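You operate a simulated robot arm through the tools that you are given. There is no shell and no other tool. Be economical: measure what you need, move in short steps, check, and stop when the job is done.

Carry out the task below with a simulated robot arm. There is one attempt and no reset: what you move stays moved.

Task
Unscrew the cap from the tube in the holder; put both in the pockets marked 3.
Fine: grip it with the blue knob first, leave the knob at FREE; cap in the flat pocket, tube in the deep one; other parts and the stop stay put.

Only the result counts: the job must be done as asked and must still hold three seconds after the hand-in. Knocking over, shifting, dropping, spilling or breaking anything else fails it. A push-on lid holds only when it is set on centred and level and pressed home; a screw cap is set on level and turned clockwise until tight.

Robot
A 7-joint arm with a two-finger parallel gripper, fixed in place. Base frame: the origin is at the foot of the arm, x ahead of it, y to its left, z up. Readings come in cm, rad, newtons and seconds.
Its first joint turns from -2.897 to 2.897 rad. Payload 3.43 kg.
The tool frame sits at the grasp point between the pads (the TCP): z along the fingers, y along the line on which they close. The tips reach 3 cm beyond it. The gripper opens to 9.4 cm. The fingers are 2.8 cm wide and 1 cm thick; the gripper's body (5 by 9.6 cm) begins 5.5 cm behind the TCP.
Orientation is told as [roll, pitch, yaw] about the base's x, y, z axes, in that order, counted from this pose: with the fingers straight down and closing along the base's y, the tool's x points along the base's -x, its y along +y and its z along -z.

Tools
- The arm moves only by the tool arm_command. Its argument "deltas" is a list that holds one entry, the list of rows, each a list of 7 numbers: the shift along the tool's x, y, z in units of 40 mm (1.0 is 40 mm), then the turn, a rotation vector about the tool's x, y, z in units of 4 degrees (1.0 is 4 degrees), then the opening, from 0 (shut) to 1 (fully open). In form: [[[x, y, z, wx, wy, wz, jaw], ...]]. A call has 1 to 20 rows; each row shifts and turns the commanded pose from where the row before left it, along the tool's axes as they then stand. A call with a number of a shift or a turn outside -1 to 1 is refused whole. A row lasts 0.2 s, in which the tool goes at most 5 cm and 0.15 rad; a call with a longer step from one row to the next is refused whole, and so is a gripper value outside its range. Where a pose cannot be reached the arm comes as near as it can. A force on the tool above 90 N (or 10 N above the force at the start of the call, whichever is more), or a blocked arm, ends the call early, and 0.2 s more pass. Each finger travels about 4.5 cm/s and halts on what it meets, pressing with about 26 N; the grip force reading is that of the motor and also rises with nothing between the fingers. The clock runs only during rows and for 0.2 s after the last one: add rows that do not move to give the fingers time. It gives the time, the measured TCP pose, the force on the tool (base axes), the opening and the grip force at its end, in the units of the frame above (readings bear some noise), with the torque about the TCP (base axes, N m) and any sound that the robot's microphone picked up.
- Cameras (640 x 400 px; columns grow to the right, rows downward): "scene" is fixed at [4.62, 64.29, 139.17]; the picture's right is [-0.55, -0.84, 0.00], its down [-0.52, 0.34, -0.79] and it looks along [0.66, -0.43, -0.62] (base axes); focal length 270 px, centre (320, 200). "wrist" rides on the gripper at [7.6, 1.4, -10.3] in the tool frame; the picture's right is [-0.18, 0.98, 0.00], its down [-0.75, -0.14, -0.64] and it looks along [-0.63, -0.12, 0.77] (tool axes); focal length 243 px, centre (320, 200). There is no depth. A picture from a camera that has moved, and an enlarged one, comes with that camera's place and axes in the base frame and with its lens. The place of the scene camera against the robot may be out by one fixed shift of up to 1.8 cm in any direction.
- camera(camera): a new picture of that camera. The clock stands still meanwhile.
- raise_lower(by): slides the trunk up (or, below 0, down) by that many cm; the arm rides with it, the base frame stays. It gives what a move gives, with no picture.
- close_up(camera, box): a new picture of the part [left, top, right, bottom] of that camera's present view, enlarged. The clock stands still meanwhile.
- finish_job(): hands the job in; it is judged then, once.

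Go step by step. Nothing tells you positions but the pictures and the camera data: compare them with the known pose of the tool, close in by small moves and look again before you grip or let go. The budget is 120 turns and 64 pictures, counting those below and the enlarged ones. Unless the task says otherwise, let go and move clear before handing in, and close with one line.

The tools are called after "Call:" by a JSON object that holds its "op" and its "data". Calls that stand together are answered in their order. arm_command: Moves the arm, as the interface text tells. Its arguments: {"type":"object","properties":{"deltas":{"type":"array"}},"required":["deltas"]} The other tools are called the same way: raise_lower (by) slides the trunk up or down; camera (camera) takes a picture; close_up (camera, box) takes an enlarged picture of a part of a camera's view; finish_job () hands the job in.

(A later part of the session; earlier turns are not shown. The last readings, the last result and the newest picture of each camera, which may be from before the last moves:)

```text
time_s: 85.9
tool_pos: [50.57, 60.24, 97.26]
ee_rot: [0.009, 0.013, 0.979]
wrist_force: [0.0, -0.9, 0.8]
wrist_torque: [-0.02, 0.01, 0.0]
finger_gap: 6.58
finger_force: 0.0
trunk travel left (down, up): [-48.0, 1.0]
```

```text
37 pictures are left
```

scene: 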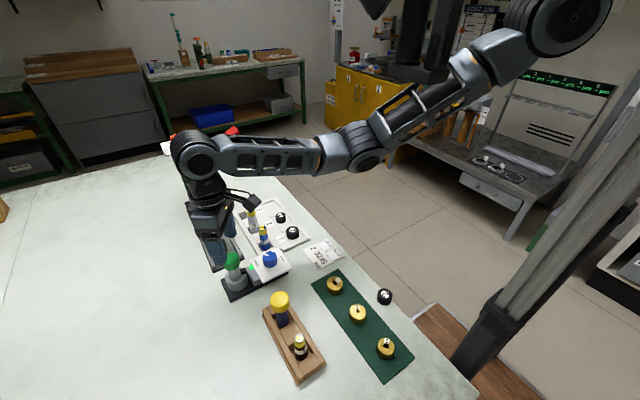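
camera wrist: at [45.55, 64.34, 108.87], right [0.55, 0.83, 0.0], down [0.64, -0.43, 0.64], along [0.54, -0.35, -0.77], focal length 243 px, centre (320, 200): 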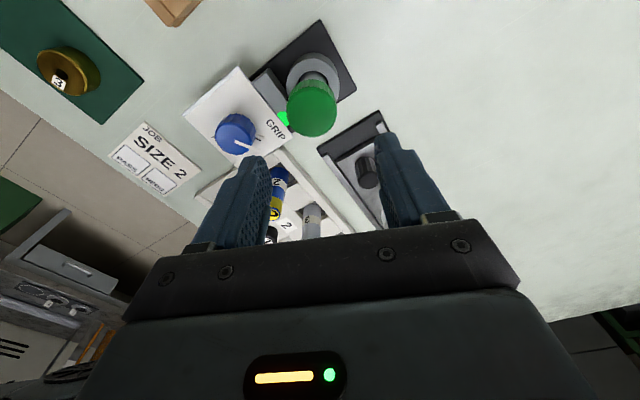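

It cleared, and the arm is now free above the cap. I'll level and rotate to about -24° for the longest unscrewing stroke.

Call:
{"op": "arm_command", "data": {"deltas": [[[0, 0, 0, 0.226, 0, 1, 0.7], [0, 0, 0, 0, 0, 1, 0.7], [0, 0, 0, 0, 0, 1, 0.7], [0, 0, 0, 0, 0, 1, 0.7], [0, 0, 0, 0, 0, 1, 0.7], [0, 0, 0, 0, 0, 1, 0.7], [0, 0, 0, 0, 0, 1, 0.7], [0, 0, 0, 0, 0, 1, 0.7], [0, 0, 0, 0, 0, 1, 0.7], [0, 0, 0, 0, 0, 1, 0.7], [0, 0, 0, 0, 0, 1, 0.7], [0, 0, 0, 0, 0, 1, 0.7], [0, 0, 0, 0, 0, 1, 0.7], [0, 0, 0, 0, 0, 1, 0.7], [0, 0, 0, 0, 0, 1, 0.7], [0, 0, 0, 0, 0, 1, 0.7], [0, 0, 0, 0, 0, 1, 0.7], [0, 0, 0, 0, 0, 1, 0.7], [0, 0, 0, 0, 0, 1, 0.7], [0, 0, 0, 0, 0, 1, 0.7]]]}}

```text
time_s: 90.1
tool_pos: [50.59, 60.13, 97.27]
ee_rot: [-0.019, -0.005, -0.416]
wrist_force: [0.6, -0.7, -0.4]
wrist_torque: [-0.05, 0.02, 0.02]
finger_gap: 6.61
finger_force: 0.1
trunk travel left (down, up): [-48.0, 1.0]
```

Call:
{"op": "arm_command", "data": {"deltas": [[[-0.103, 0.051, 0, -0.27, 0.07, 0, 0.7], [0, 0, 0, 0, 0, 0, 0.7]]]}}

Call:
{"op": "close_up", "data": {"camera": "wrist", "box": [200, 0, 440, 240]}}

```text
time_s: 90.7
tool_pos: [51.19, 60.19, 97.34]
ee_rot: [0.002, 0.0, -0.416]
wrist_force: [0.3, 0.7, -0.5]
wrist_torque: [0.02, 0.01, 0.03]
finger_gap: 6.57
finger_force: 0.1
trunk travel left (down, up): [-48.0, 1.0]
```

```text
1.67 times, centred on (320, 120) of wrist
camera zoom: at [44.7, 64.57, 107.6], right [0.57, 0.82, 0.0], down [0.63, -0.44, 0.64], along [0.53, -0.36, -0.77], focal length 404 px, centre (320, 333)
```

zoom: 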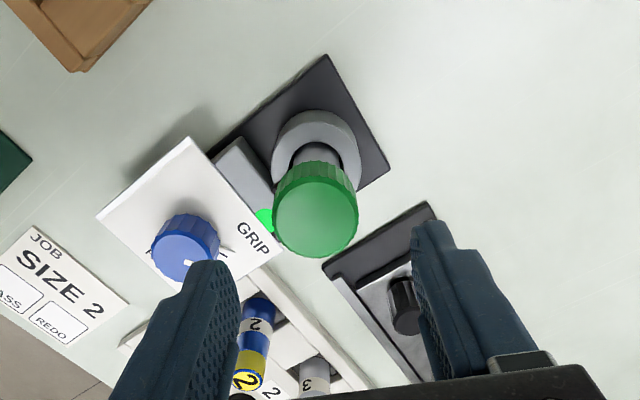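

Level and centred over the cap. I'll descend to z≈91.5.

Call:
{"op": "arm_command", "data": {"deltas": [[[0.02, -0.01, 0.6, 0, 0, 0, 0.7], [0, 0, 0.6, 0, 0, 0, 0.7], [0, 0, 0.25, 0, 0, 0, 0.7], [0, 0, 0, 0, 0, 0, 0.7]]]}}

Call:
{"op": "close_up", "data": {"camera": "scene", "box": [190, 200, 290, 305]}}

Call:
{"op": "close_up", "data": {"camera": "wrist", "box": [200, 0, 440, 240]}}

```text
time_s: 91.7
tool_pos: [51.1, 60.2, 91.38]
ee_rot: [0.002, 0.0, -0.416]
wrist_force: [-0.2, -1.0, -0.2]
wrist_torque: [-0.02, -0.03, 0.02]
finger_gap: 6.57
finger_force: 0.1
trunk travel left (down, up): [-48.0, 1.0]
```

```text
3.81 times, centred on (240, 252) of scene
camera zoom: at [4.62, 64.29, 139.17], right [-0.55, -0.84, 0.0], down [-0.52, 0.34, -0.79], along [0.66, -0.43, -0.62], focal length 1028 px, centre (625, 0)
```

zoom: 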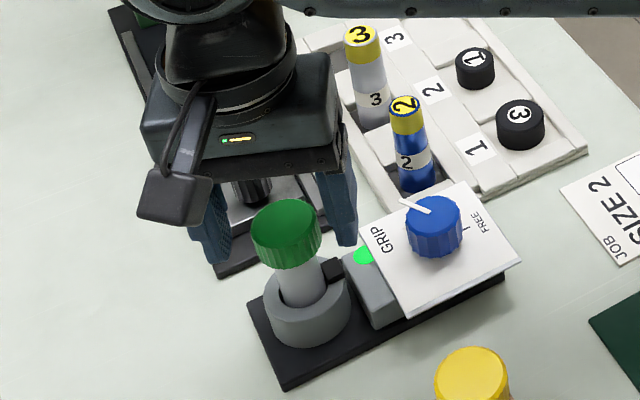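

```text
1.67 times, centred on (320, 120) of wrist
camera zoom: at [44.62, 64.59, 101.73], right [0.57, 0.82, 0.0], down [0.63, -0.44, 0.64], along [0.53, -0.36, -0.77], focal length 404 px, centre (320, 333)
```

zoom: 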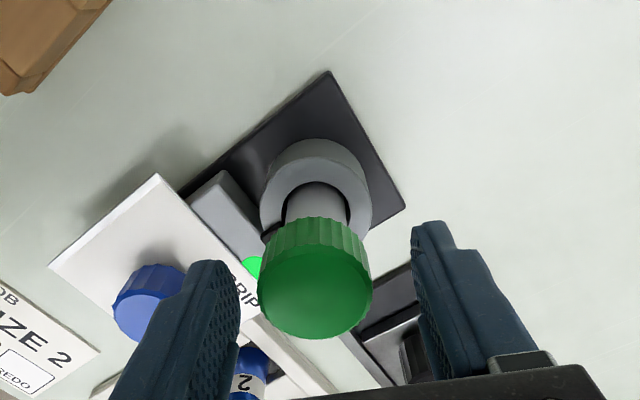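

The cap sits between the fingers. I'll lower 0.4 cm and close.

Call:
{"op": "arm_command", "data": {"deltas": [[[0, 0, 0.1, 0, 0, 0, 0.7], [0, 0, 0, 0, 0, 0, 0.3], [0, 0, 0, 0, 0, 0, 0.3], [0, 0, 0, 0, 0, 0, 0.3], [0, 0, 0, 0, 0, 0, 0.3], [0, 0, 0, 0, 0, 0, 0.3], [0, 0, 0, 0, 0, 0, 0.3]]]}}

```text
time_s: 93.3
tool_pos: [50.98, 60.0, 91.06]
ee_rot: [0.0, -0.001, -0.417]
wrist_force: [-11.1, -24.2, 0.7]
wrist_torque: [-0.48, 0.25, 0.0]
finger_gap: 3.77
finger_force: 26.1
trunk travel left (down, up): [-48.0, 1.0]
```

Gripped, with a 26 N off-centre load along the closing line. I'll ease over.

Call:
{"op": "arm_command", "data": {"deltas": [[[0, -0.04, 0, 0, 0, 0, 0.3], [0, 0, 0, 0, 0, 0, 0.3]]]}}

```text
time_s: 93.9
tool_pos: [51.09, 60.04, 91.11]
ee_rot: [0.003, 0.0, -0.418]
wrist_force: [-6.9, -15.4, -2.5]
wrist_torque: [-0.25, 0.11, 0.07]
finger_gap: 3.71
finger_force: 26.1
trunk travel left (down, up): [-48.0, 1.0]
```

Call:
{"op": "arm_command", "data": {"deltas": [[[0, -0.04, 0, 0, 0, 0, 0.3], [0, 0, 0, 0, 0, 0, 0.3], [0, 0, 0, 0, 0, -1, 0.3], [0, 0, 0, 0, 0, -1, 0.3], [0, 0, 0, 0, 0, -1, 0.3], [0, 0, 0, 0, 0, -1, 0.3], [0, 0, 0, 0, 0, -1, 0.3], [0, 0, 0, 0, 0, -1, 0.3], [0, 0, 0, 0, 0, -1, 0.3], [0, 0, 0, 0, 0, -1, 0.3], [0, 0, 0, 0, 0, -1, 0.3], [0, 0, 0, 0, 0, -1, 0.3]]]}}

Call:
{"op": "close_up", "data": {"camera": "wrist", "box": [200, 0, 440, 240]}}

```text
time_s: 96.5
tool_pos: [50.94, 60.01, 91.17]
ee_rot: [0.005, -0.003, 0.284]
wrist_force: [5.4, 16.9, 8.4]
wrist_torque: [0.22, -0.05, -0.02]
finger_gap: 3.74
finger_force: 26.1
trunk travel left (down, up): [-48.0, 1.0]
```

```text
1.67 times, centred on (320, 120) of wrist
camera zoom: at [43.19, 59.21, 101.47], right [-0.1, 1.0, 0.0], down [0.76, 0.07, 0.64], along [0.64, 0.07, -0.77], focal length 404 px, centre (320, 333)
```

zoom: 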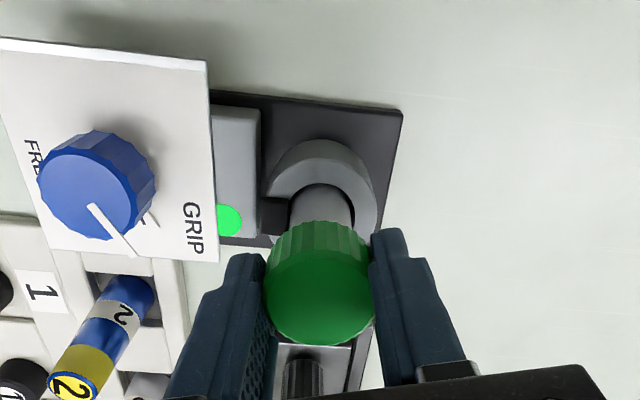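

The cap appears to turn and push up by 8 N. I'll continue with small lifts and a centring nudge.

Call:
{"op": "arm_command", "data": {"deltas": [[[0, 0.035, -0.02, 0, 0, 0, 0.3], [0, 0, -0.005, 0, 0, -1, 0.3], [0, 0, -0.005, 0, 0, -1, 0.3], [0, 0, -0.005, 0, 0, -1, 0.3], [0, 0, -0.005, 0, 0, -1, 0.3], [0, 0, -0.005, 0, 0, -1, 0.3], [0, 0, -0.005, 0, 0, -1, 0.3], [0, 0, -0.005, 0, 0, -1, 0.3], [0, 0, -0.005, 0, 0, -1, 0.3], [0, 0, -0.005, 0, 0, -1, 0.3], [0, 0, -0.005, 0, 0, -1, 0.3]]]}}

```text
time_s: 98.9
tool_pos: [50.92, 59.96, 91.39]
ee_rot: [0.0, 0.0, 0.979]
wrist_force: [11.8, -3.5, 6.7]
wrist_torque: [-0.02, -0.15, -0.03]
finger_gap: 3.74
finger_force: 25.9
trunk travel left (down, up): [-48.0, 1.0]
```

Call:
{"op": "arm_command", "data": {"deltas": [[[0, 0, -0.01, 0, 0, -1, 0.3], [0, 0, -0.006, 0, 0, -1, 0.3], [0, 0, -0.006, 0, 0, -1, 0.3], [0, 0, -0.006, 0, 0, -1, 0.3], [0, 0, -0.006, 0, 0, -1, 0.3], [0, 0, -0.006, 0, 0, -1, 0.3], [0, 0, -0.006, 0, 0, -1, 0.3], [0, 0, -0.006, 0, 0, -1, 0.3], [0, 0, -0.006, 0, 0, -1, 0.3], [0, 0, -0.006, 0, 0, -1, 0.3], [0, 0, -0.006, 0, 0, -1, 0.3], [0, 0, -0.006, 0, 0, -1, 0.3], [0, 0, -0.006, 0, 0, -1, 0.3], [0, 0, -0.006, 0, 0, -1, 0.3], [0, 0, -0.006, 0, 0, -1, 0.3], [0, 0, -0.006, 0, 0, -1, 0.3], [0, 0, -0.006, 0, 0, -1, 0.3], [0, 0, -0.006, 0, 0, -1, 0.3]]]}}

Call:
{"op": "close_up", "data": {"camera": "wrist", "box": [200, 0, 440, 240]}}

```text
time_s: 102.7
tool_pos: [50.97, 60.07, 91.63]
ee_rot: [-0.001, 0.001, 2.236]
wrist_force: [23.1, -12.5, -1.3]
wrist_torque: [-0.23, -0.31, -0.02]
finger_gap: 3.73
finger_force: 26.3
trunk travel left (down, up): [-48.0, 1.0]
```

```text
1.67 times, centred on (320, 120) of wrist
camera zoom: at [54.53, 53.12, 102.04], right [-0.89, -0.46, 0.0], down [-0.35, 0.68, 0.64], along [-0.3, 0.57, -0.77], focal length 404 px, centre (320, 333)
```

zoom: 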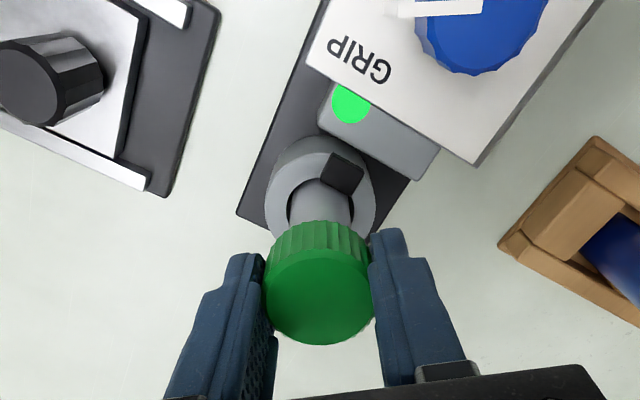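

Call:
{"op": "arm_command", "data": {"deltas": [[[0.06, -0.02, 0, 0, 0, 0, 0.3], [0, 0, 0, 0, 0, -1, 0.3], [0, 0, -0.004, 0, 0, -1, 0.3], [0, 0, -0.004, 0, 0, -1, 0.3], [0, 0, -0.004, 0, 0, -1, 0.3], [0, 0, -0.004, 0, 0, -1, 0.3], [0, 0, -0.004, 0, 0, -1, 0.3], [0, 0, -0.004, 0, 0, -1, 0.3], [0, 0, -0.004, 0, 0, -1, 0.3], [0, 0, -0.004, 0, 0, -1, 0.3], [0, 0, -0.004, 0, 0, -1, 0.3], [0, 0, -0.004, 0, 0, -1, 0.3], [0, 0, -0.004, 0, 0, -1, 0.3]]]}}

```text
time_s: 105.5
tool_pos: [51.09, 59.97, 92.01]
ee_rot: [-0.001, 0.0, 3.075]
wrist_force: [-0.2, 0.7, 0.4]
wrist_torque: [0.0, -0.01, 0.01]
finger_gap: 3.73
finger_force: 26.0
trunk travel left (down, up): [-48.0, 1.0]
```

All loads vanished, so the cap seems free. I'll lift slowly and check.

Call:
{"op": "arm_command", "data": {"deltas": [[[0, 0, -0.1, 0, 0, 0, 0.3], [0, 0, -0.1, 0, 0, 0, 0.3], [0, 0, -0.1, 0, 0, 0, 0.3]]]}}

Call:
{"op": "close_up", "data": {"camera": "scene", "box": [190, 200, 290, 305]}}

```text
time_s: 106.3
tool_pos: [51.05, 59.84, 93.28]
ee_rot: [-0.003, -0.001, 3.075]
wrist_force: [-0.6, 0.4, -0.8]
wrist_torque: [0.0, -0.01, -0.01]
finger_gap: 3.72
finger_force: 25.5
trunk travel left (down, up): [-48.0, 1.0]
```

```text
3.81 times, centred on (240, 252) of scene
camera zoom: at [4.62, 64.29, 139.17], right [-0.55, -0.84, 0.0], down [-0.52, 0.34, -0.79], along [0.66, -0.43, -0.62], focal length 1028 px, centre (625, 0)
```

zoom: 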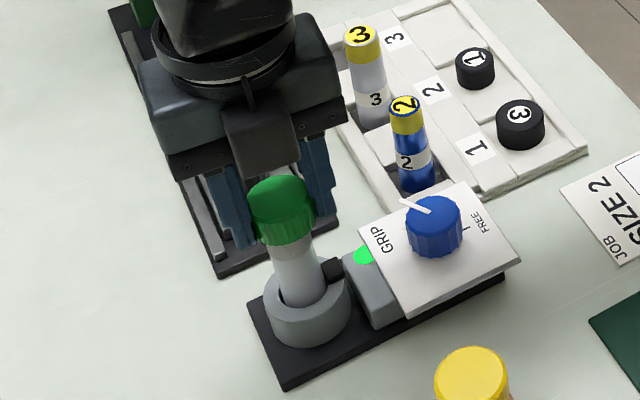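

The cap is off and the tube thread shows below it. I'll lift clear.

Call:
{"op": "arm_command", "data": {"deltas": [[[0, 0, -0.6, 0, 0, 0, 0.3], [0, 0, -0.8, 0, 0, 0, 0.3], [0, 0, -0.8, 0, 0, 0, 0.3], [0, 0, -0.4, 0, 0, 0, 0.3], [0, 0, 0, 0, 0, 0, 0.3]]]}}

Call:
{"op": "close_up", "data": {"camera": "scene", "box": [190, 190, 320, 305]}}

```text
time_s: 107.5
tool_pos: [51.02, 59.9, 103.56]
ee_rot: [-0.001, -0.001, 3.071]
wrist_force: [0.3, -0.4, -0.1]
wrist_torque: [-0.01, -0.02, 0.01]
finger_gap: 3.74
finger_force: 26.6
trunk travel left (down, up): [-48.0, 1.0]
```

```text
3.48 times, centred on (255, 248) of scene
camera zoom: at [4.62, 64.29, 139.17], right [-0.55, -0.84, 0.0], down [-0.52, 0.34, -0.79], along [0.66, -0.43, -0.62], focal length 939 px, centre (546, 35)
```

zoom: 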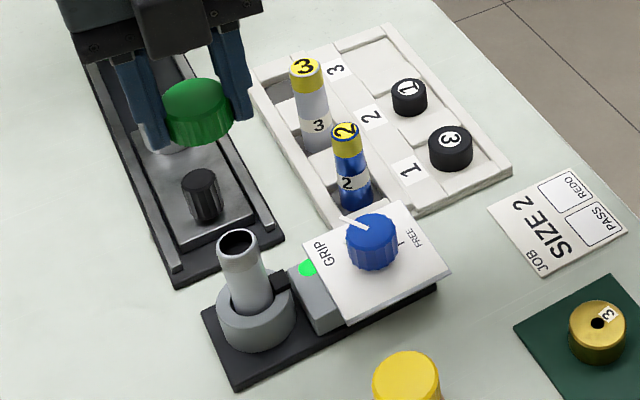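

The tube stands open and the cap is in hand. I'll move over flat pocket 3, around (74.7,40.6), and look.

Call:
{"op": "arm_command", "data": {"deltas": [[[0.781, 0.55, 0, 0, 0, 0, 0.3], [0.781, 0.55, 0, 0, 0, 0, 0.3], [0.781, 0.55, 0, 0, 0, 0, 0.3], [0.781, 0.55, 0, 0, 0, 0, 0.3], [0.781, 0.55, 0, 0, 0, 0, 0.3], [0.781, 0.55, 0, 0, 0, 0, 0.3], [0.781, 0.55, 0, 0, 0, 0, 0.3], [0.781, 0.55, 0, 0, 0, 0, 0.3], [0, 0, 0, 0, 0, 0, 0.3]]]}}

Call:
{"op": "camera", "data": {"camera": "wrist"}}

```text
time_s: 109.5
tool_pos: [74.82, 40.53, 103.56]
ee_rot: [-0.002, -0.001, 3.073]
wrist_force: [0.1, -0.5, -1.4]
wrist_torque: [-0.05, 0.01, -0.01]
finger_gap: 3.72
finger_force: 26.0
trunk travel left (down, up): [-48.0, 1.0]
```

```text
29 pictures are left
camera wrist: at [82.33, 38.56, 113.77], right [-0.25, -0.97, 0.0], down [-0.74, 0.19, 0.64], along [-0.62, 0.16, -0.77], focal length 243 px, centre (320, 200)
```

wrist: 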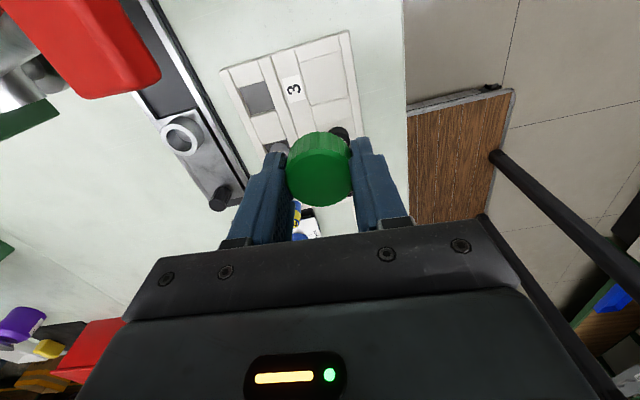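

Call:
{"op": "close_up", "data": {"camera": "wrist", "box": [210, 20, 370, 150]}}

```text
3.08 times, centred on (290, 85) of wrist
camera zoom: at [82.33, 38.56, 113.77], right [-0.25, -0.97, 0.0], down [-0.74, 0.19, 0.64], along [-0.62, 0.16, -0.77], focal length 746 px, centre (412, 554)
```

zoom: 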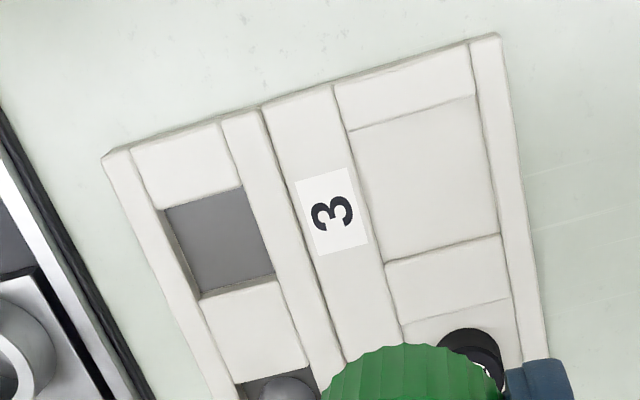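

The tray is aligned with the base axes. Flat pocket 3 is about 5.2 cm square, centred near (74.3,40.0). I need its depth against my grip depth, so I'll look from the scene camera.

Call:
{"op": "close_up", "data": {"camera": "scene", "box": [240, 190, 310, 250]}}

Call:
{"op": "close_up", "data": {"camera": "wrist", "box": [240, 110, 400, 230]}}

```text
6.67 times, centred on (275, 220) of scene
camera zoom: at [4.62, 64.29, 139.17], right [-0.55, -0.84, 0.0], down [-0.52, 0.34, -0.79], along [0.66, -0.43, -0.62], focal length 1799 px, centre (620, 67)
```

zoom: 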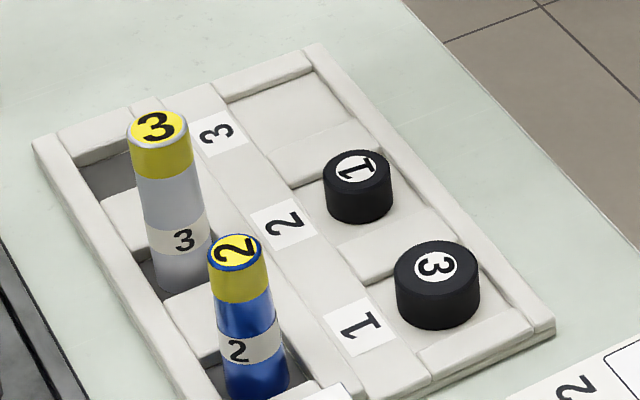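

```text
3.33 times, centred on (320, 170) of wrist
camera zoom: at [82.33, 38.56, 113.77], right [-0.25, -0.97, 0.0], down [-0.74, 0.19, 0.64], along [-0.62, 0.16, -0.77], focal length 809 px, centre (320, 300)
```

zoom: 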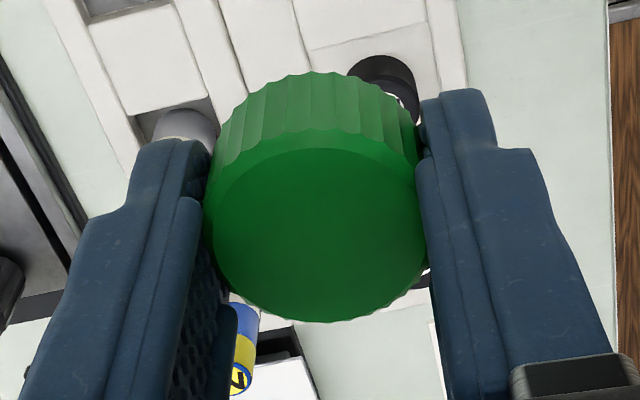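

The fingertips reach slightly below the cap's rim, while the pocket is shallow and too narrow for the fingers. I'll set the cap down on the open bench near (51,72) and regrip it higher.

Call:
{"op": "arm_command", "data": {"deltas": [[[-0.648, -0.745, 0, 0, 0, 0, 0.3], [-0.648, -0.745, 0, 0, 0, 0, 0.3], [-0.648, -0.745, 0, 0, 0, 0, 0.3], [-0.648, -0.745, 0, 0, 0, 0, 0.3], [-0.648, -0.745, 0, 0, 0, 0, 0.3], [-0.648, -0.745, 0, 0, 0, 0, 0.3], [-0.648, -0.745, 0, 0, 0, 0, 0.3], [-0.648, -0.745, 0, 0, 0, 0, 0.3], [-0.648, -0.745, 0, 0, 0, 0, 0.3], [-0.648, -0.745, 0, 0, 0, 0, 0.3], [0, 0, 0, 0, 0, 0, 0.3]]]}}

Call:
{"op": "camera", "data": {"camera": "scene"}}

```text
time_s: 111.5
tool_pos: [64.48, 58.53, 95.81]
ee_rot: [0.098, -0.061, 2.866]
wrist_force: [0.1, -0.4, -0.4]
wrist_torque: [-0.03, -0.04, 0.0]
finger_gap: 3.74
finger_force: 25.6
trunk travel left (down, up): [-48.0, 1.0]
stopped in row 9: the arm was blocked; the commanded pose is now the measured one
```

```text
25 pictures are left
```

scene: 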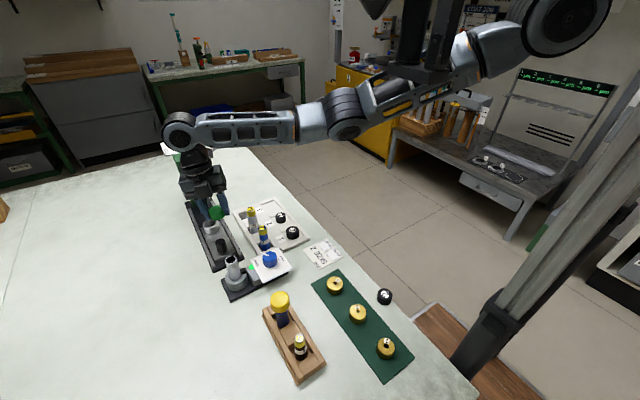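

The arm met the bracket again because it was stretched too high. I'll retreat, relevel, and take the lower, tucked-in path that worked before.

Call:
{"op": "arm_command", "data": {"deltas": [[[0.32, 0.7, -0.4, 0, 0, 0, 0.3], [0.32, 0.8, -0.3, 0.7, 0.43, 0, 0.3], [0.32, 0.85, -0.2, 0.7, 0.43, 0, 0.3], [0.32, 0.87, 0, 0, 0, 0, 0.3], [0.32, 0.87, 0, 0, 0, 0, 0.3], [0, 0, 0, 0, 0, 0, 0.3]]]}}

```text
time_s: 112.9
tool_pos: [66.54, 41.19, 100.06]
ee_rot: [-0.002, 0.0, 2.872]
wrist_force: [-0.6, 0.0, -0.2]
wrist_torque: [-0.05, 0.02, 0.01]
finger_gap: 3.74
finger_force: 26.1
trunk travel left (down, up): [-48.0, 1.0]
```

Call:
{"op": "arm_command", "data": {"deltas": [[[-0.39, 0.627, 0.25, 0, 0, 0, 0.3], [-0.39, 0.627, 0.25, 0, 0, 0, 0.3], [-0.39, 0.627, 0.25, 0, 0, 0, 0.3], [-0.44, -0.657, 0, 0, 0, 0, 0.3], [-0.44, -0.657, 0, 0, 0, 0, 0.3], [-0.44, -0.657, 0, 0, 0, 0, 0.3], [-0.44, -0.657, 0, 0, 0, 0, 0.3], [0, 0, 0, 0, 0, 0, 0.3]]]}}

Call:
{"op": "arm_command", "data": {"deltas": [[[-0.55, -0.69, 0, 0, 0, 0, 0.3], [-0.55, -0.69, 0, 0, 0, 0, 0.3], [-0.55, -0.69, 0, 0, 0, 0, 0.3], [-0.55, -0.69, 0, 0, 0, 0, 0.3], [0, 0, 0, 0, 0, 0, 0.3]]]}}

```text
time_s: 114.7
tool_pos: [56.14, 47.42, 97.08]
ee_rot: [-0.001, 0.0, 2.87]
wrist_force: [0.1, 0.7, -1.2]
wrist_torque: [0.01, -0.01, 0.02]
finger_gap: 3.69
finger_force: 25.9
trunk travel left (down, up): [-48.0, 1.0]
```

```text
time_s: 115.9
tool_pos: [50.34, 60.4, 97.14]
ee_rot: [-0.002, 0.0, 2.869]
wrist_force: [-0.5, -0.3, -0.7]
wrist_torque: [0.01, 0.03, -0.01]
finger_gap: 3.75
finger_force: 25.9
trunk travel left (down, up): [-48.0, 1.0]
```

It passed. I'll move on to the open bench spot and descend part-way.

Call:
{"op": "arm_command", "data": {"deltas": [[[-0.244, -0.883, 0, 0, 0, 0, 0.3], [-0.244, -0.883, 0, 0, 0, 0, 0.3], [-0.244, -0.883, 0, 0, 0, 0, 0.3], [0, 0, 0.9, 0, 0, 0, 0.3], [0, 0, 0.9, 0, 0, 0, 0.3], [0, 0, 0.7, 0, 0, 0, 0.3], [0, 0, 0, 0, 0, 0, 0.3]]]}}

Call:
{"op": "close_up", "data": {"camera": "scene", "box": [130, 210, 290, 340]}}

```text
time_s: 116.5
tool_pos: [53.77, 62.81, 92.75]
ee_rot: [0.06, -0.051, 2.792]
wrist_force: [12.2, 4.9, 63.0]
wrist_torque: [-1.07, 0.88, 0.14]
finger_gap: 3.72
finger_force: 25.8
trunk travel left (down, up): [-48.0, 1.0]
stopped in row 3: the force on the tool passed its limit at 377 N (the readings are from after the stop); the commanded pose is now the measured one
```

```text
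3.08 times, centred on (210, 275) of scene
camera zoom: at [4.62, 64.29, 139.17], right [-0.55, -0.84, 0.0], down [-0.52, 0.34, -0.79], along [0.66, -0.43, -0.62], focal length 830 px, centre (658, -31)
```

zoom: 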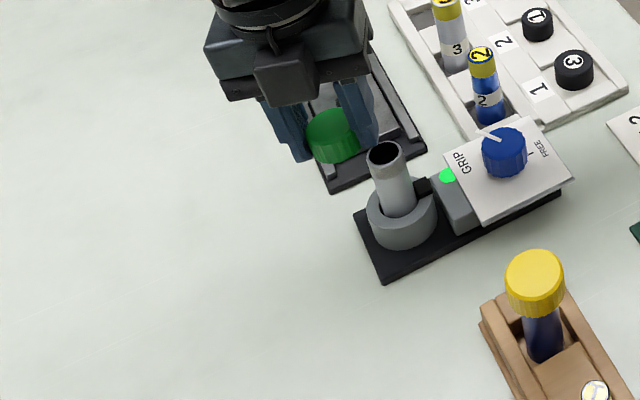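

The bracket blocks azimuths beyond here and the drift pressed on something, though the holder and tube look unmoved. I'll lift straight up and check.

Call:
{"op": "arm_command", "data": {"deltas": [[[0, 0, -0.3, 0, 0, 0, 0.3], [0, 0, -0.6, 0, 0, 0, 0.3], [0, 0.3, -0.6, 0.43, 0.37, 0, 0.3], [0, 0.3, 0, 0.43, 0.37, 0, 0.3], [0, 0, 0, 0, 0, 0, 0.3]]]}}

Call:
{"op": "close_up", "data": {"camera": "scene", "box": [190, 190, 320, 305]}}

Call:
{"op": "camera", "data": {"camera": "wrist"}}

```text
time_s: 117.7
tool_pos: [53.55, 60.98, 98.61]
ee_rot: [0.003, 0.003, 2.791]
wrist_force: [-0.3, 0.4, -0.1]
wrist_torque: [-0.02, 0.0, -0.02]
finger_gap: 3.71
finger_force: 26.1
trunk travel left (down, up): [-48.0, 1.0]
```

```text
3.48 times, centred on (255, 248) of scene
camera zoom: at [4.62, 64.29, 139.17], right [-0.55, -0.84, 0.0], down [-0.52, 0.34, -0.79], along [0.66, -0.43, -0.62], focal length 939 px, centre (546, 35)
```

zoom: 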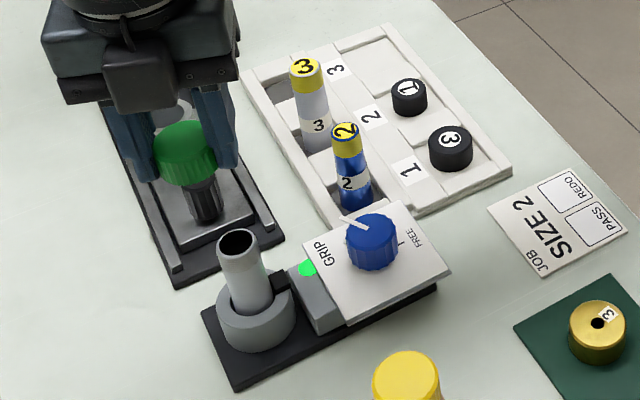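

```text
22 pictures are left
camera wrist: at [60.11, 57.04, 108.92], right [-0.51, -0.86, 0.0], down [-0.66, 0.39, 0.64], along [-0.55, 0.32, -0.77], focal length 243 px, centre (320, 200)
```

wrist: 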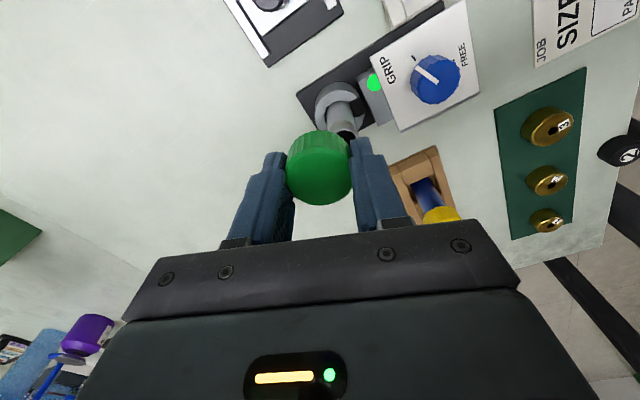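

Nothing changed in the scene: tube, knob and lamp are as before. I'll go straight to flat pocket 3 and let the cap slide down, guided by barely opened fingers held just above the rim.

Call:
{"op": "arm_command", "data": {"deltas": [[[0, 0, -0.6, 0, 0, 0, 0.3], [0, 0, -0.6, 0, 0, 0, 0.3], [0.835, 0.394, 0, 0, 0, 0, 0.3], [0.835, 0.394, 0, 0, 0, 0, 0.3], [0.835, 0.394, 0, 0, 0, 0, 0.3], [0.835, 0.394, 0, 0, 0, 0, 0.3], [0.835, 0.394, 0, 0, 0, 0, 0.3], [0.835, 0.394, 0, 0, 0, 0, 0.3], [0.835, 0.394, 0, 0, 0, 0, 0.3], [0.835, 0.394, 0, 0, 0, 0, 0.3], [0, 0, 0, 0, 0, -1, 0.3], [0, 0, 0, 0, 0, -1, 0.3], [0, 0, 0, 0, 0, -1, 0.3], [0, 0, 0, 0, 0, -1, 0.3], [0, 0, 0, 0, 0, -1, 0.3], [0, 0, 0, 0, 0, 0, 0.3]]]}}

```text
time_s: 121.1
tool_pos: [74.22, 39.81, 103.57]
ee_rot: [0.006, 0.002, 3.142]
wrist_force: [-1.0, 0.3, 1.3]
wrist_torque: [-0.02, -0.03, 0.0]
finger_gap: 3.73
finger_force: 26.2
trunk travel left (down, up): [-48.0, 1.0]
```

Call:
{"op": "arm_command", "data": {"deltas": [[[0.02, -0.03, 0.9, 0.086, 0, 0, 0.3], [0, 0, 0.9, 0, 0, 0, 0.3], [0, 0, 0.9, 0, 0, 0, 0.3], [0, 0, 0.9, 0, 0, 0, 0.3], [0, 0, 0.2, 0, 0, 0, 0.3], [0, 0, 0, 0, 0, 0, 0.3]]]}}

Call:
{"op": "close_up", "data": {"camera": "scene", "box": [240, 170, 320, 250]}}

Call:
{"op": "close_up", "data": {"camera": "wrist", "box": [200, 0, 440, 240]}}

```text
time_s: 122.5
tool_pos: [74.38, 40.03, 88.36]
ee_rot: [0.0, 0.002, 3.139]
wrist_force: [0.1, 0.4, -0.2]
wrist_torque: [0.02, 0.02, 0.02]
finger_gap: 3.7
finger_force: 26.1
trunk travel left (down, up): [-48.0, 1.0]
```

```text
5.00 times, centred on (280, 210) of scene
camera zoom: at [4.62, 64.29, 139.17], right [-0.55, -0.84, 0.0], down [-0.52, 0.34, -0.79], along [0.66, -0.43, -0.62], focal length 1350 px, centre (520, 150)
```

zoom: 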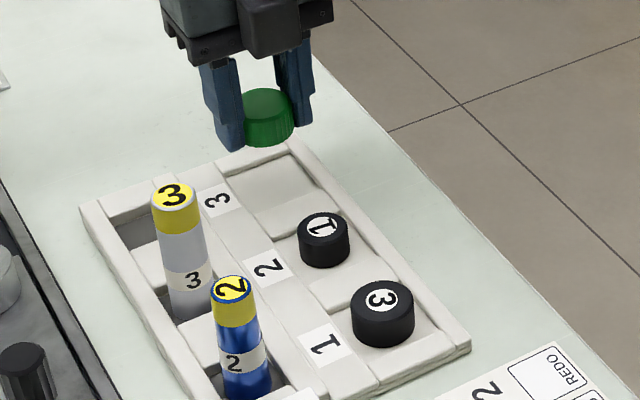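

```text
1.67 times, centred on (320, 120) of wrist
camera zoom: at [81.87, 38.62, 98.6], right [-0.19, -0.98, 0.0], down [-0.75, 0.14, 0.64], along [-0.63, 0.12, -0.77], focal length 404 px, centre (320, 333)
```

zoom: 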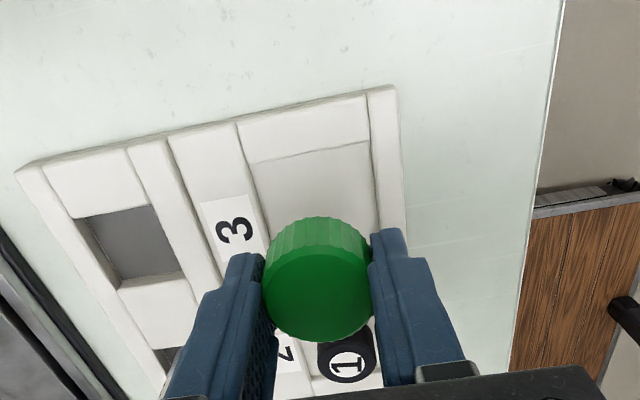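

The rim top is at z≈81.0 and the pocket centre about (74.3,39.96). I'll lower so the tips sit just above the rim.

Call:
{"op": "arm_command", "data": {"deltas": [[[0, 0, 0.5, 0, 0, 0, 0.3], [0, 0, 0.4, 0, 0, 0, 0.3], [0, 0, 0.1, 0, 0, 0, 0.3], [0, 0, 0, 0, 0, 0, 0.3]]]}}

Call:
{"op": "close_up", "data": {"camera": "wrist", "box": [200, 0, 440, 240]}}

Call:
{"op": "close_up", "data": {"camera": "scene", "box": [250, 180, 310, 230]}}

```text
time_s: 123.5
tool_pos: [74.43, 40.01, 84.24]
ee_rot: [0.001, 0.002, 3.14]
wrist_force: [-0.3, -0.8, 1.1]
wrist_torque: [0.0, 0.03, 0.0]
finger_gap: 3.71
finger_force: 25.9
trunk travel left (down, up): [-48.0, 1.0]
```

```text
1.67 times, centred on (320, 120) of wrist
camera zoom: at [81.93, 38.62, 94.58], right [-0.19, -0.98, 0.0], down [-0.75, 0.14, 0.64], along [-0.63, 0.12, -0.77], focal length 404 px, centre (320, 333)
```

zoom: 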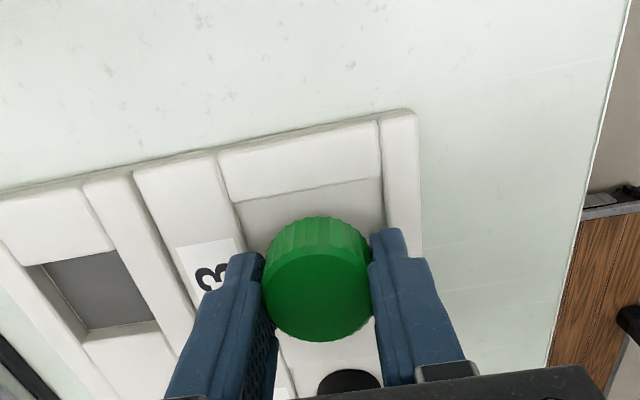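

```text
8.00 times, centred on (280, 205) of scene
camera zoom: at [4.62, 64.29, 139.17], right [-0.55, -0.84, 0.0], down [-0.52, 0.34, -0.79], along [0.66, -0.43, -0.62], focal length 2159 px, centre (640, 160)
```

zoom: 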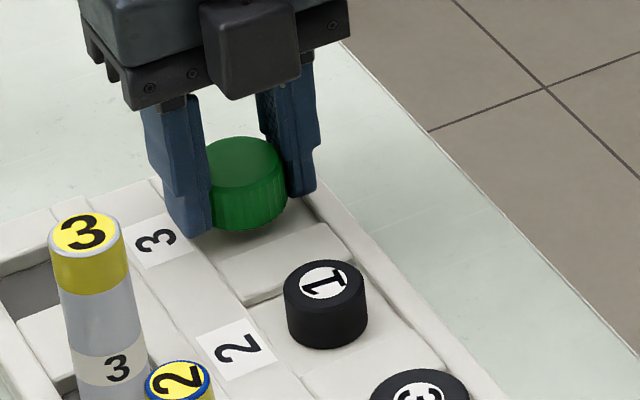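

Call:
{"op": "arm_command", "data": {"deltas": [[[0, 0, 0.025, 0, 0, 0, 0.3], [0, 0, 0.025, 0, 0, 0, 0.3], [0, 0, 0, 0, 0, 0, 0.3]]]}}

```text
time_s: 124.3
tool_pos: [74.36, 40.07, 84.25]
ee_rot: [-0.001, 0.001, 3.14]
wrist_force: [-1.0, -1.5, 5.2]
wrist_torque: [-0.19, 0.11, -0.02]
finger_gap: 3.71
finger_force: 26.2
trunk travel left (down, up): [-48.0, 1.0]
```

The right fingertip just touches the rim. I'll raise 1 mm and open slightly so the cap slides down.

Call:
{"op": "arm_command", "data": {"deltas": [[[0, 0, -0.04, 0, 0, 0, 0.3], [0, 0, 0, 0, 0, 0, 0.405], [0, 0, 0, 0, 0, 0, 0.41], [0, 0, 0, 0, 0, 0, 0.415], [0, 0, 0, 0, 0, 0, 0.42], [0, 0, 0, 0, 0, 0, 0.42], [0, 0, 0, 0, 0, 0, 0.42]]]}}

Call:
{"op": "close_up", "data": {"camera": "wrist", "box": [200, 0, 440, 240]}}

```text
time_s: 125.9
tool_pos: [74.33, 40.03, 84.42]
ee_rot: [0.0, 0.002, 3.139]
wrist_force: [0.1, -0.3, -0.3]
wrist_torque: [-0.02, 0.02, 0.01]
finger_gap: 3.95
finger_force: 0.1
trunk travel left (down, up): [-48.0, 1.0]
```

```text
1.67 times, centred on (320, 120) of wrist
camera zoom: at [81.91, 38.59, 94.58], right [-0.19, -0.98, 0.0], down [-0.75, 0.14, 0.64], along [-0.63, 0.12, -0.77], focal length 404 px, centre (320, 333)
```

zoom: 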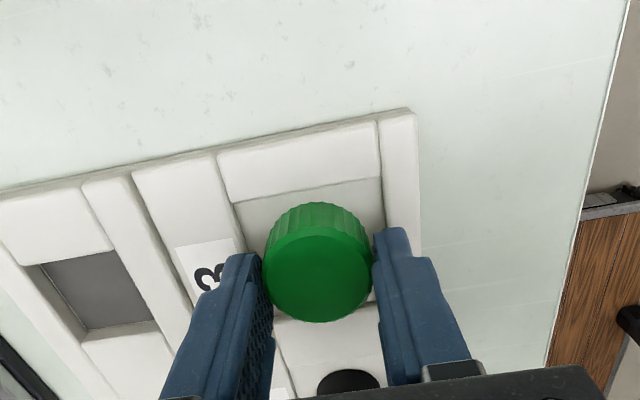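

The cap slid down level onto the pocket floor. I'll open a little more and rise.

Call:
{"op": "arm_command", "data": {"deltas": [[[0, 0, -0.02, 0, 0, 0, 0.46], [0, 0, 0, 0, 0, 0, 0.5], [0, 0, 0, 0, 0, 0, 0.5], [0, 0, -0.4, 0, 0, 0, 0.5], [0, 0, -0.9, 0, 0, 0, 0.5], [0, 0, -0.9, 0, 0, 0, 0.5], [0, 0, -0.9, 0, 0, 0, 0.5], [0, 0, 0, 0, 0, 0, 0.5]]]}}

Call:
{"op": "close_up", "data": {"camera": "wrist", "box": [200, 0, 440, 200]}}

```text
time_s: 127.7
tool_pos: [74.32, 39.83, 96.85]
ee_rot: [0.0, 0.001, 3.14]
wrist_force: [-0.3, 0.4, -0.1]
wrist_torque: [0.01, 0.0, 0.0]
finger_gap: 4.71
finger_force: 0.1
trunk travel left (down, up): [-48.0, 1.0]
```

```text
2.00 times, centred on (320, 100) of wrist
camera zoom: at [81.93, 38.54, 107.15], right [-0.19, -0.98, 0.0], down [-0.75, 0.14, 0.64], along [-0.63, 0.12, -0.77], focal length 485 px, centre (320, 400)
```

zoom: 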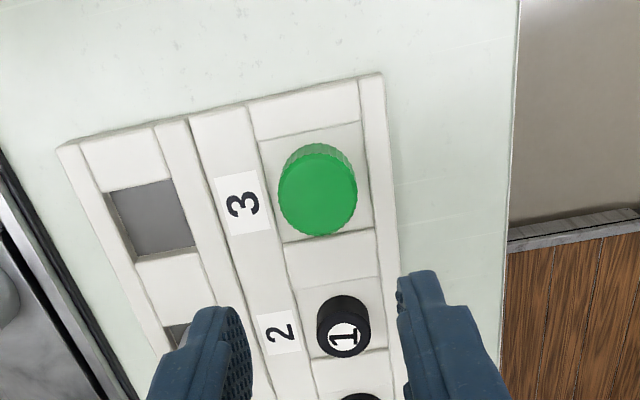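

The cap sits in flat pocket 3. Next I'll take the tucked path back to the knob to turn it to FREE.

Call:
{"op": "arm_command", "data": {"deltas": [[[-1, 0.25, 0, 0, 0, 0, 0.65], [-1, 0.25, 0, 0, 0, 0, 0.65], [-1, 0.25, 0, 0, 0, 0, 0.65], [-0.615, -0.7, 0, 0, 0, 0, 0.65], [-0.615, -0.7, 0, 0, 0, 0, 0.65], [-0.615, -0.7, 0, 0, 0, 0, 0.65], [-0.615, -0.7, 0, 0, 0, 0, 0.65], [-0.615, -0.7, 0, 0, 0, 0, 0.65], [0, 0, 0, 0, 0, -1, 0.65], [0, 0, 0, 0, 0, -1, 0.65], [0, 0, 0, 0, 0, -1, 0.65], [0, 0, 0, 0, 0, -1, 0.65], [0, 0, 0, 0, 0, -0.5, 0.65], [0, 0, 0, 0, 0, 0, 0.65]]]}}

Call:
{"op": "close_up", "data": {"camera": "wrist", "box": [200, 0, 440, 200]}}

```text
time_s: 130.7
tool_pos: [50.05, 51.03, 96.75]
ee_rot: [-0.001, 0.002, -2.827]
wrist_force: [-0.2, -0.2, 1.2]
wrist_torque: [-0.01, 0.0, 0.01]
finger_gap: 6.11
finger_force: 0.1
trunk travel left (down, up): [-48.0, 1.0]
```

```text
2.00 times, centred on (320, 100) of wrist
camera zoom: at [57.68, 52.03, 107.05], right [0.13, -0.99, 0.0], down [-0.76, -0.1, 0.64], along [-0.64, -0.08, -0.77], focal length 485 px, centre (320, 400)
```

zoom: 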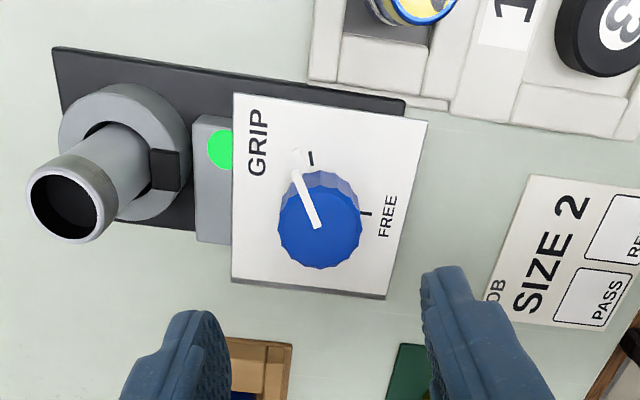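

The knob is as I left it. I'll descend at the same yaw and close on it.

Call:
{"op": "arm_command", "data": {"deltas": [[[0, 0, 0.9, 0, 0, 0, 0.65], [0, 0, 0.9, 0, 0, 0, 0.65], [0, 0, 0.55, 0, 0, 0, 0.65], [0, 0, 0, 0, 0, 0, 0.65], [0, 0, 0, 0, 0, 0, 0.3], [0, 0, 0, 0, 0, 0, 0.3], [0, 0, 0, 0, 0, 0, 0.3], [0, 0, 0, 0, 0, 0, 0.3], [0, 0, 0, 0, 0, 0, 0.3]]]}}

```text
time_s: 132.7
tool_pos: [50.08, 51.04, 87.29]
ee_rot: [0.0, 0.002, -2.829]
wrist_force: [2.7, -18.7, -1.4]
wrist_torque: [-0.03, 0.14, -0.08]
finger_gap: 3.46
finger_force: 45.1
trunk travel left (down, up): [-48.0, 1.0]
```

Call:
{"op": "arm_command", "data": {"deltas": [[[0, 0.04, 0, 0, 0, 0, 0.3], [0, 0, 0, 0, 0, 1, 0.3], [0, 0, 0, 0, 0, 1, 0.3], [0, 0, 0, 0, 0, 1, 0.3], [0, 0, 0, 0, 0, 1, 0.3], [0, 0, 0, 0, 0, 1, 0.3], [0, 0, 0, 0, 0, 1, 0.3], [0, 0, 0, 0, 0, 1, 0.3], [0, 0, 0, 0, 0, 1, 0.3], [0, 0, 0, 0, 0, 1, 0.3], [0, 0, 0, 0, 0, 1, 0.3], [0, 0, 0, 0, 0, 1, 0.3], [0, 0, 0, 0, 0, 1, 0.3]]]}}

```text
time_s: 135.5
tool_pos: [50.21, 50.89, 87.47]
ee_rot: [-0.004, 0.0, 2.615]
wrist_force: [5.8, 9.3, 3.9]
wrist_torque: [0.22, -0.1, 0.05]
finger_gap: 3.42
finger_force: 5.1
trunk travel left (down, up): [-48.0, 1.0]
```

Call:
{"op": "arm_command", "data": {"deltas": [[[0, 0, 0, 0, 0, 1, 0.3], [0, 0, 0, 0, 0, 1, 0.3], [0, 0, 0, 0, 0, 1, 0.3], [0, 0, 0, 0, 0, 1, 0.3], [0, 0, 0, 0, 0, 1, 0.3], [0, 0, 0, 0, 0, 1, 0.3], [0, 0, 0, 0, 0, 1, 0.3], [0, 0, 0, 0, 0, 1, 0.3], [0, 0, 0, 0, 0, 1, 0.3], [0, 0, 0, 0, 0, 1, 0.3]]]}}

Call:
{"op": "close_up", "data": {"camera": "wrist", "box": [200, 0, 440, 240]}}

```text
time_s: 137.7
tool_pos: [50.02, 50.84, 87.31]
ee_rot: [-0.001, 0.002, 1.915]
wrist_force: [3.2, -5.7, 8.4]
wrist_torque: [-0.73, 0.13, -0.03]
finger_gap: 3.42
finger_force: 45.1
trunk travel left (down, up): [-48.0, 1.0]
```

```text
1.67 times, centred on (320, 120) of wrist
camera zoom: at [51.25, 43.21, 97.61], right [-0.99, -0.16, 0.0], down [-0.12, 0.76, 0.64], along [-0.1, 0.63, -0.77], focal length 404 px, centre (320, 333)
```

zoom: 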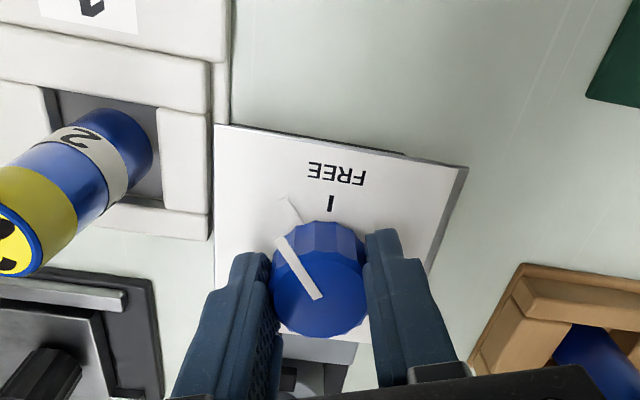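

The pointer still lags FREE by about 28°, so I'll turn further.

Call:
{"op": "arm_command", "data": {"deltas": [[[0, 0, 0, 0, 0, 1, 0.3], [0, 0, 0, 0, 0, 1, 0.3], [0, 0, 0, 0, 0, 1, 0.3], [0, 0, 0, 0, 0, 1, 0.3], [0, 0, 0, 0, 0, 1, 0.3], [0, 0, 0, 0, 0, 1, 0.3], [0, 0, 0, 0, 0, 1, 0.3], [0, 0, 0, 0, 0, 0, 0.3]]]}}

Call:
{"op": "close_up", "data": {"camera": "wrist", "box": [200, 0, 440, 240]}}

```text
time_s: 139.5
tool_pos: [49.94, 50.82, 87.43]
ee_rot: [-0.001, 0.001, 1.429]
wrist_force: [-9.9, -17.7, 5.4]
wrist_torque: [-1.01, 0.38, 0.06]
finger_gap: 3.42
finger_force: 44.9
trunk travel left (down, up): [-48.0, 1.0]
```

```text
1.67 times, centred on (320, 120) of wrist
camera zoom: at [47.44, 43.51, 97.6], right [-0.95, 0.32, 0.0], down [0.25, 0.73, 0.64], along [0.21, 0.61, -0.77], focal length 404 px, centre (320, 333)
```

zoom: 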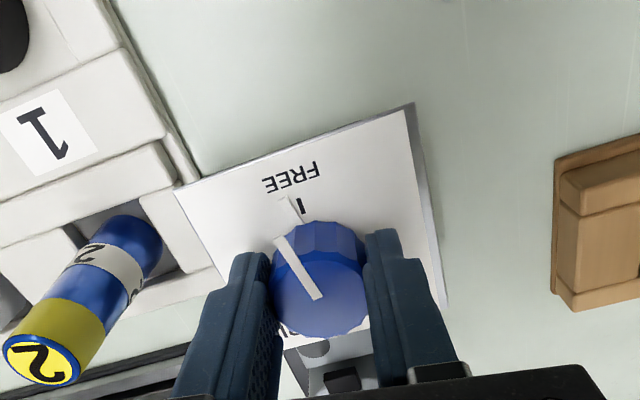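

The pointer computes to -y, right at the FREE tick, and the lamp is off. I'll release and rise.

Call:
{"op": "arm_command", "data": {"deltas": [[[0, 0, 0, 0, 0, 0, 0.65], [0, 0, 0, 0, 0, 0, 0.65], [0, 0, 0, 0, 0, 0, 0.65], [0, 0, 0, 0, 0, 0, 0.65], [0, 0, -0.6, 0, 0, 0, 0.65], [0, 0, -0.9, 0, 0, 0, 0.65], [0, 0, -0.9, 0, 0, 0, 0.65], [0, 0, -0.4, 0, 0, 0, 0.65], [0, 0, 0, 0, 0, 0, 0.65]]]}}

Call:
{"op": "close_up", "data": {"camera": "wrist", "box": [220, 20, 420, 230]}}

```text
time_s: 141.5
tool_pos: [50.01, 50.68, 98.56]
ee_rot: [-0.002, -0.001, 1.43]
wrist_force: [-0.1, 0.5, 0.3]
wrist_torque: [0.01, 0.01, -0.03]
finger_gap: 6.14
finger_force: 0.0
trunk travel left (down, up): [-48.0, 1.0]
```

```text
1.90 times, centred on (320, 125) of wrist
camera zoom: at [47.52, 43.5, 108.77], right [-0.95, 0.32, 0.0], down [0.24, 0.73, 0.64], along [0.21, 0.61, -0.77], focal length 462 px, centre (320, 343)
```

zoom: 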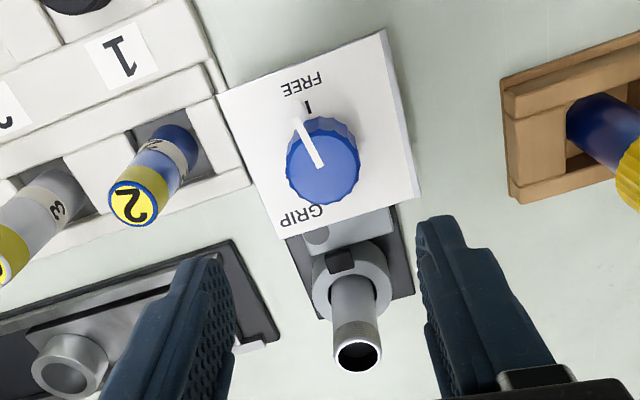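

The pointer is about 10° short of the FREE tick. I'll regrip and turn a little more.

Call:
{"op": "arm_command", "data": {"deltas": [[[-0.075, 0.01, 0.9, 0, 0, 0, 0.65], [0, 0, 0.9, 0, 0, 0, 0.65], [0, 0, 0.9, 0, 0, 0, 0.65], [0, 0, 0.11, 0, 0, 0, 0.65], [0, 0, 0, 0, 0, 0, 0.65], [0, 0, 0, 0, 0, 0, 0.3], [0, 0, 0, 0, 0, 0, 0.3], [0, 0, 0, 0, 0, 0, 0.3], [0, 0, 0, 0, 0, 0, 0.3], [0, 0, 0, 0, 0, 0, 0.3], [0, 0, 0, 0, 0, 1, 0.3], [0, 0, 0, 0, 0, 1, 0.3], [0, 0, 0, 0, 0, 1, 0.3], [0, 0, 0, 0, 0, 0, 0.3]]]}}

```text
time_s: 144.5
tool_pos: [50.03, 51.18, 87.27]
ee_rot: [-0.001, 0.002, 1.221]
wrist_force: [-6.5, -1.2, -4.1]
wrist_torque: [-0.1, 0.19, 1.03]
finger_gap: 3.41
finger_force: 45.4
trunk travel left (down, up): [-48.0, 1.0]
```

A 1 N·m resisting torque shows the FREE stop is reached. I'll release and rise.

Call:
{"op": "arm_command", "data": {"deltas": [[[0, 0, 0, 0, 0, 0, 0.65], [0, 0, 0, 0, 0, 0, 0.65], [0, 0, 0, 0, 0, 0, 0.65], [0, 0, 0, 0, 0, 0, 0.65], [0, 0, -0.6, 0, 0, 0, 0.65], [0, 0, -0.9, 0, 0, 0, 0.65], [0, 0, -0.9, 0, 0, 0, 0.65], [0, 0, -0.4, 0, 0, 0, 0.65], [0, 0, 0, 0, 0, 0, 0.65]]]}}

Call:
{"op": "close_up", "data": {"camera": "wrist", "box": [220, 20, 420, 230]}}

```text
time_s: 146.5
tool_pos: [50.01, 51.05, 98.43]
ee_rot: [-0.003, -0.002, 1.22]
wrist_force: [0.0, -0.5, -0.8]
wrist_torque: [0.02, -0.05, -0.01]
finger_gap: 6.12
finger_force: 0.1
trunk travel left (down, up): [-48.0, 1.0]
```

```text
1.90 times, centred on (320, 125) of wrist
camera zoom: at [46.06, 44.49, 108.81], right [-0.86, 0.51, 0.0], down [0.39, 0.66, 0.64], along [0.33, 0.55, -0.77], focal length 462 px, centre (320, 343)
```

zoom: 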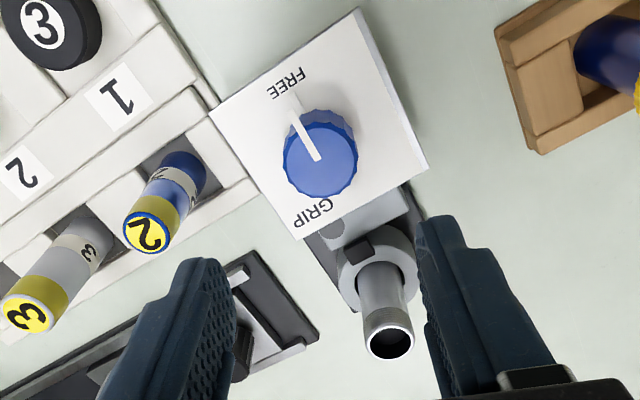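

The knob is at FREE and the lamp is off. The press lever's red tip seems to hang near (82,45,105), close to deep pocket 3, so I'll inspect it before carrying the tube.

Call:
{"op": "close_up", "data": {"camera": "scene", "box": [150, 110, 310, 250]}}

```text
2.86 times, centred on (230, 180) of scene
camera zoom: at [4.62, 64.29, 139.17], right [-0.55, -0.84, 0.0], down [-0.52, 0.34, -0.79], along [0.66, -0.43, -0.62], focal length 771 px, centre (577, 257)
```

zoom: 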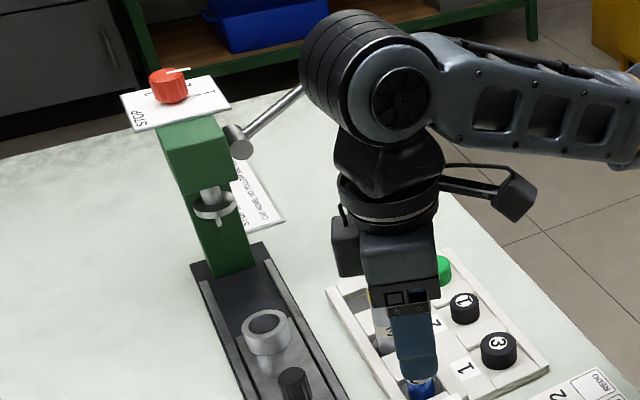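

The lever tip is confirmed near (82.5,45,105). Deep pocket 3 at (74.3,49.1) stays about 9 cm away, so I'll place the tube with yaw near 0 to keep the camera on the far side. Now I'll rotate and move over the open tube.

Call:
{"op": "arm_command", "data": {"deltas": [[[0, 0, 0, 0, 0, 1, 0.5], [0, 0, 0, 0, 0, 1, 0.5], [0, 0, 0, 0, 0, 1, 0.5], [0, 0, 0, 0, 0, 1, 0.5], [0, 0, 0, 0, 0, 1, 0.5], [0, 0, 0, 0, 0, 1, 0.5], [0, 0, 0, 0, 0, 1, 0.5], [0, 0, 0, 0, 0, 1, 0.5], [0, 0, 0, 0, 0, 1, 0.5], [0, 0, 0, 0, 0, 1, 0.5], [0, 0, 0, 0, 0, 1, 0.5], [0, 0, 0, 0, 0, 1, 0.5], [0, 0, 0, 0, 0, 1, 0.5], [0, 0, 0, 0, 0, 1, 0.5], [0, 0, 0, 0, 0, 0.5, 0.5], [-0.238, 0.72, 0, 0, 0, 0, 0.5], [-0.238, 0.72, 0, 0, 0, 0, 0.5], [-0.238, 0.72, 0, 0, 0, 0, 0.5], [0, 0, 0, 0, 0, 0, 0.5]]]}}

Call:
{"op": "close_up", "data": {"camera": "wrist", "box": [220, 20, 420, 230]}}

```text
time_s: 150.5
tool_pos: [51.07, 60.28, 98.52]
ee_rot: [0.002, 0.0, 0.209]
wrist_force: [0.1, -0.4, 0.1]
wrist_torque: [0.0, -0.01, -0.02]
finger_gap: 4.67
finger_force: 0.1
trunk travel left (down, up): [-48.0, 1.0]
```

```text
1.90 times, centred on (320, 125) of wrist
camera zoom: at [43.27, 60.15, 108.8], right [-0.02, 1.0, 0.0], down [0.77, 0.02, 0.64], along [0.64, 0.02, -0.77], focal length 462 px, centre (320, 343)
```

zoom: 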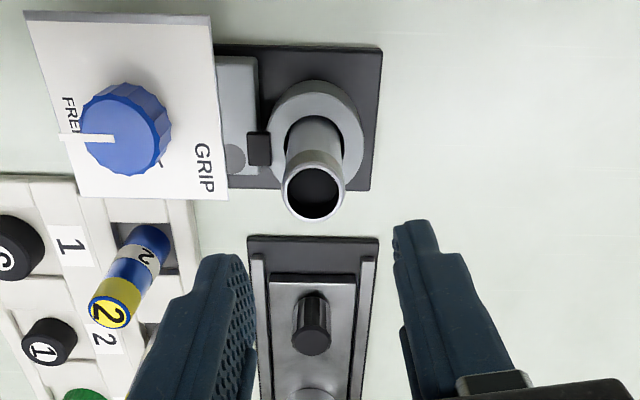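

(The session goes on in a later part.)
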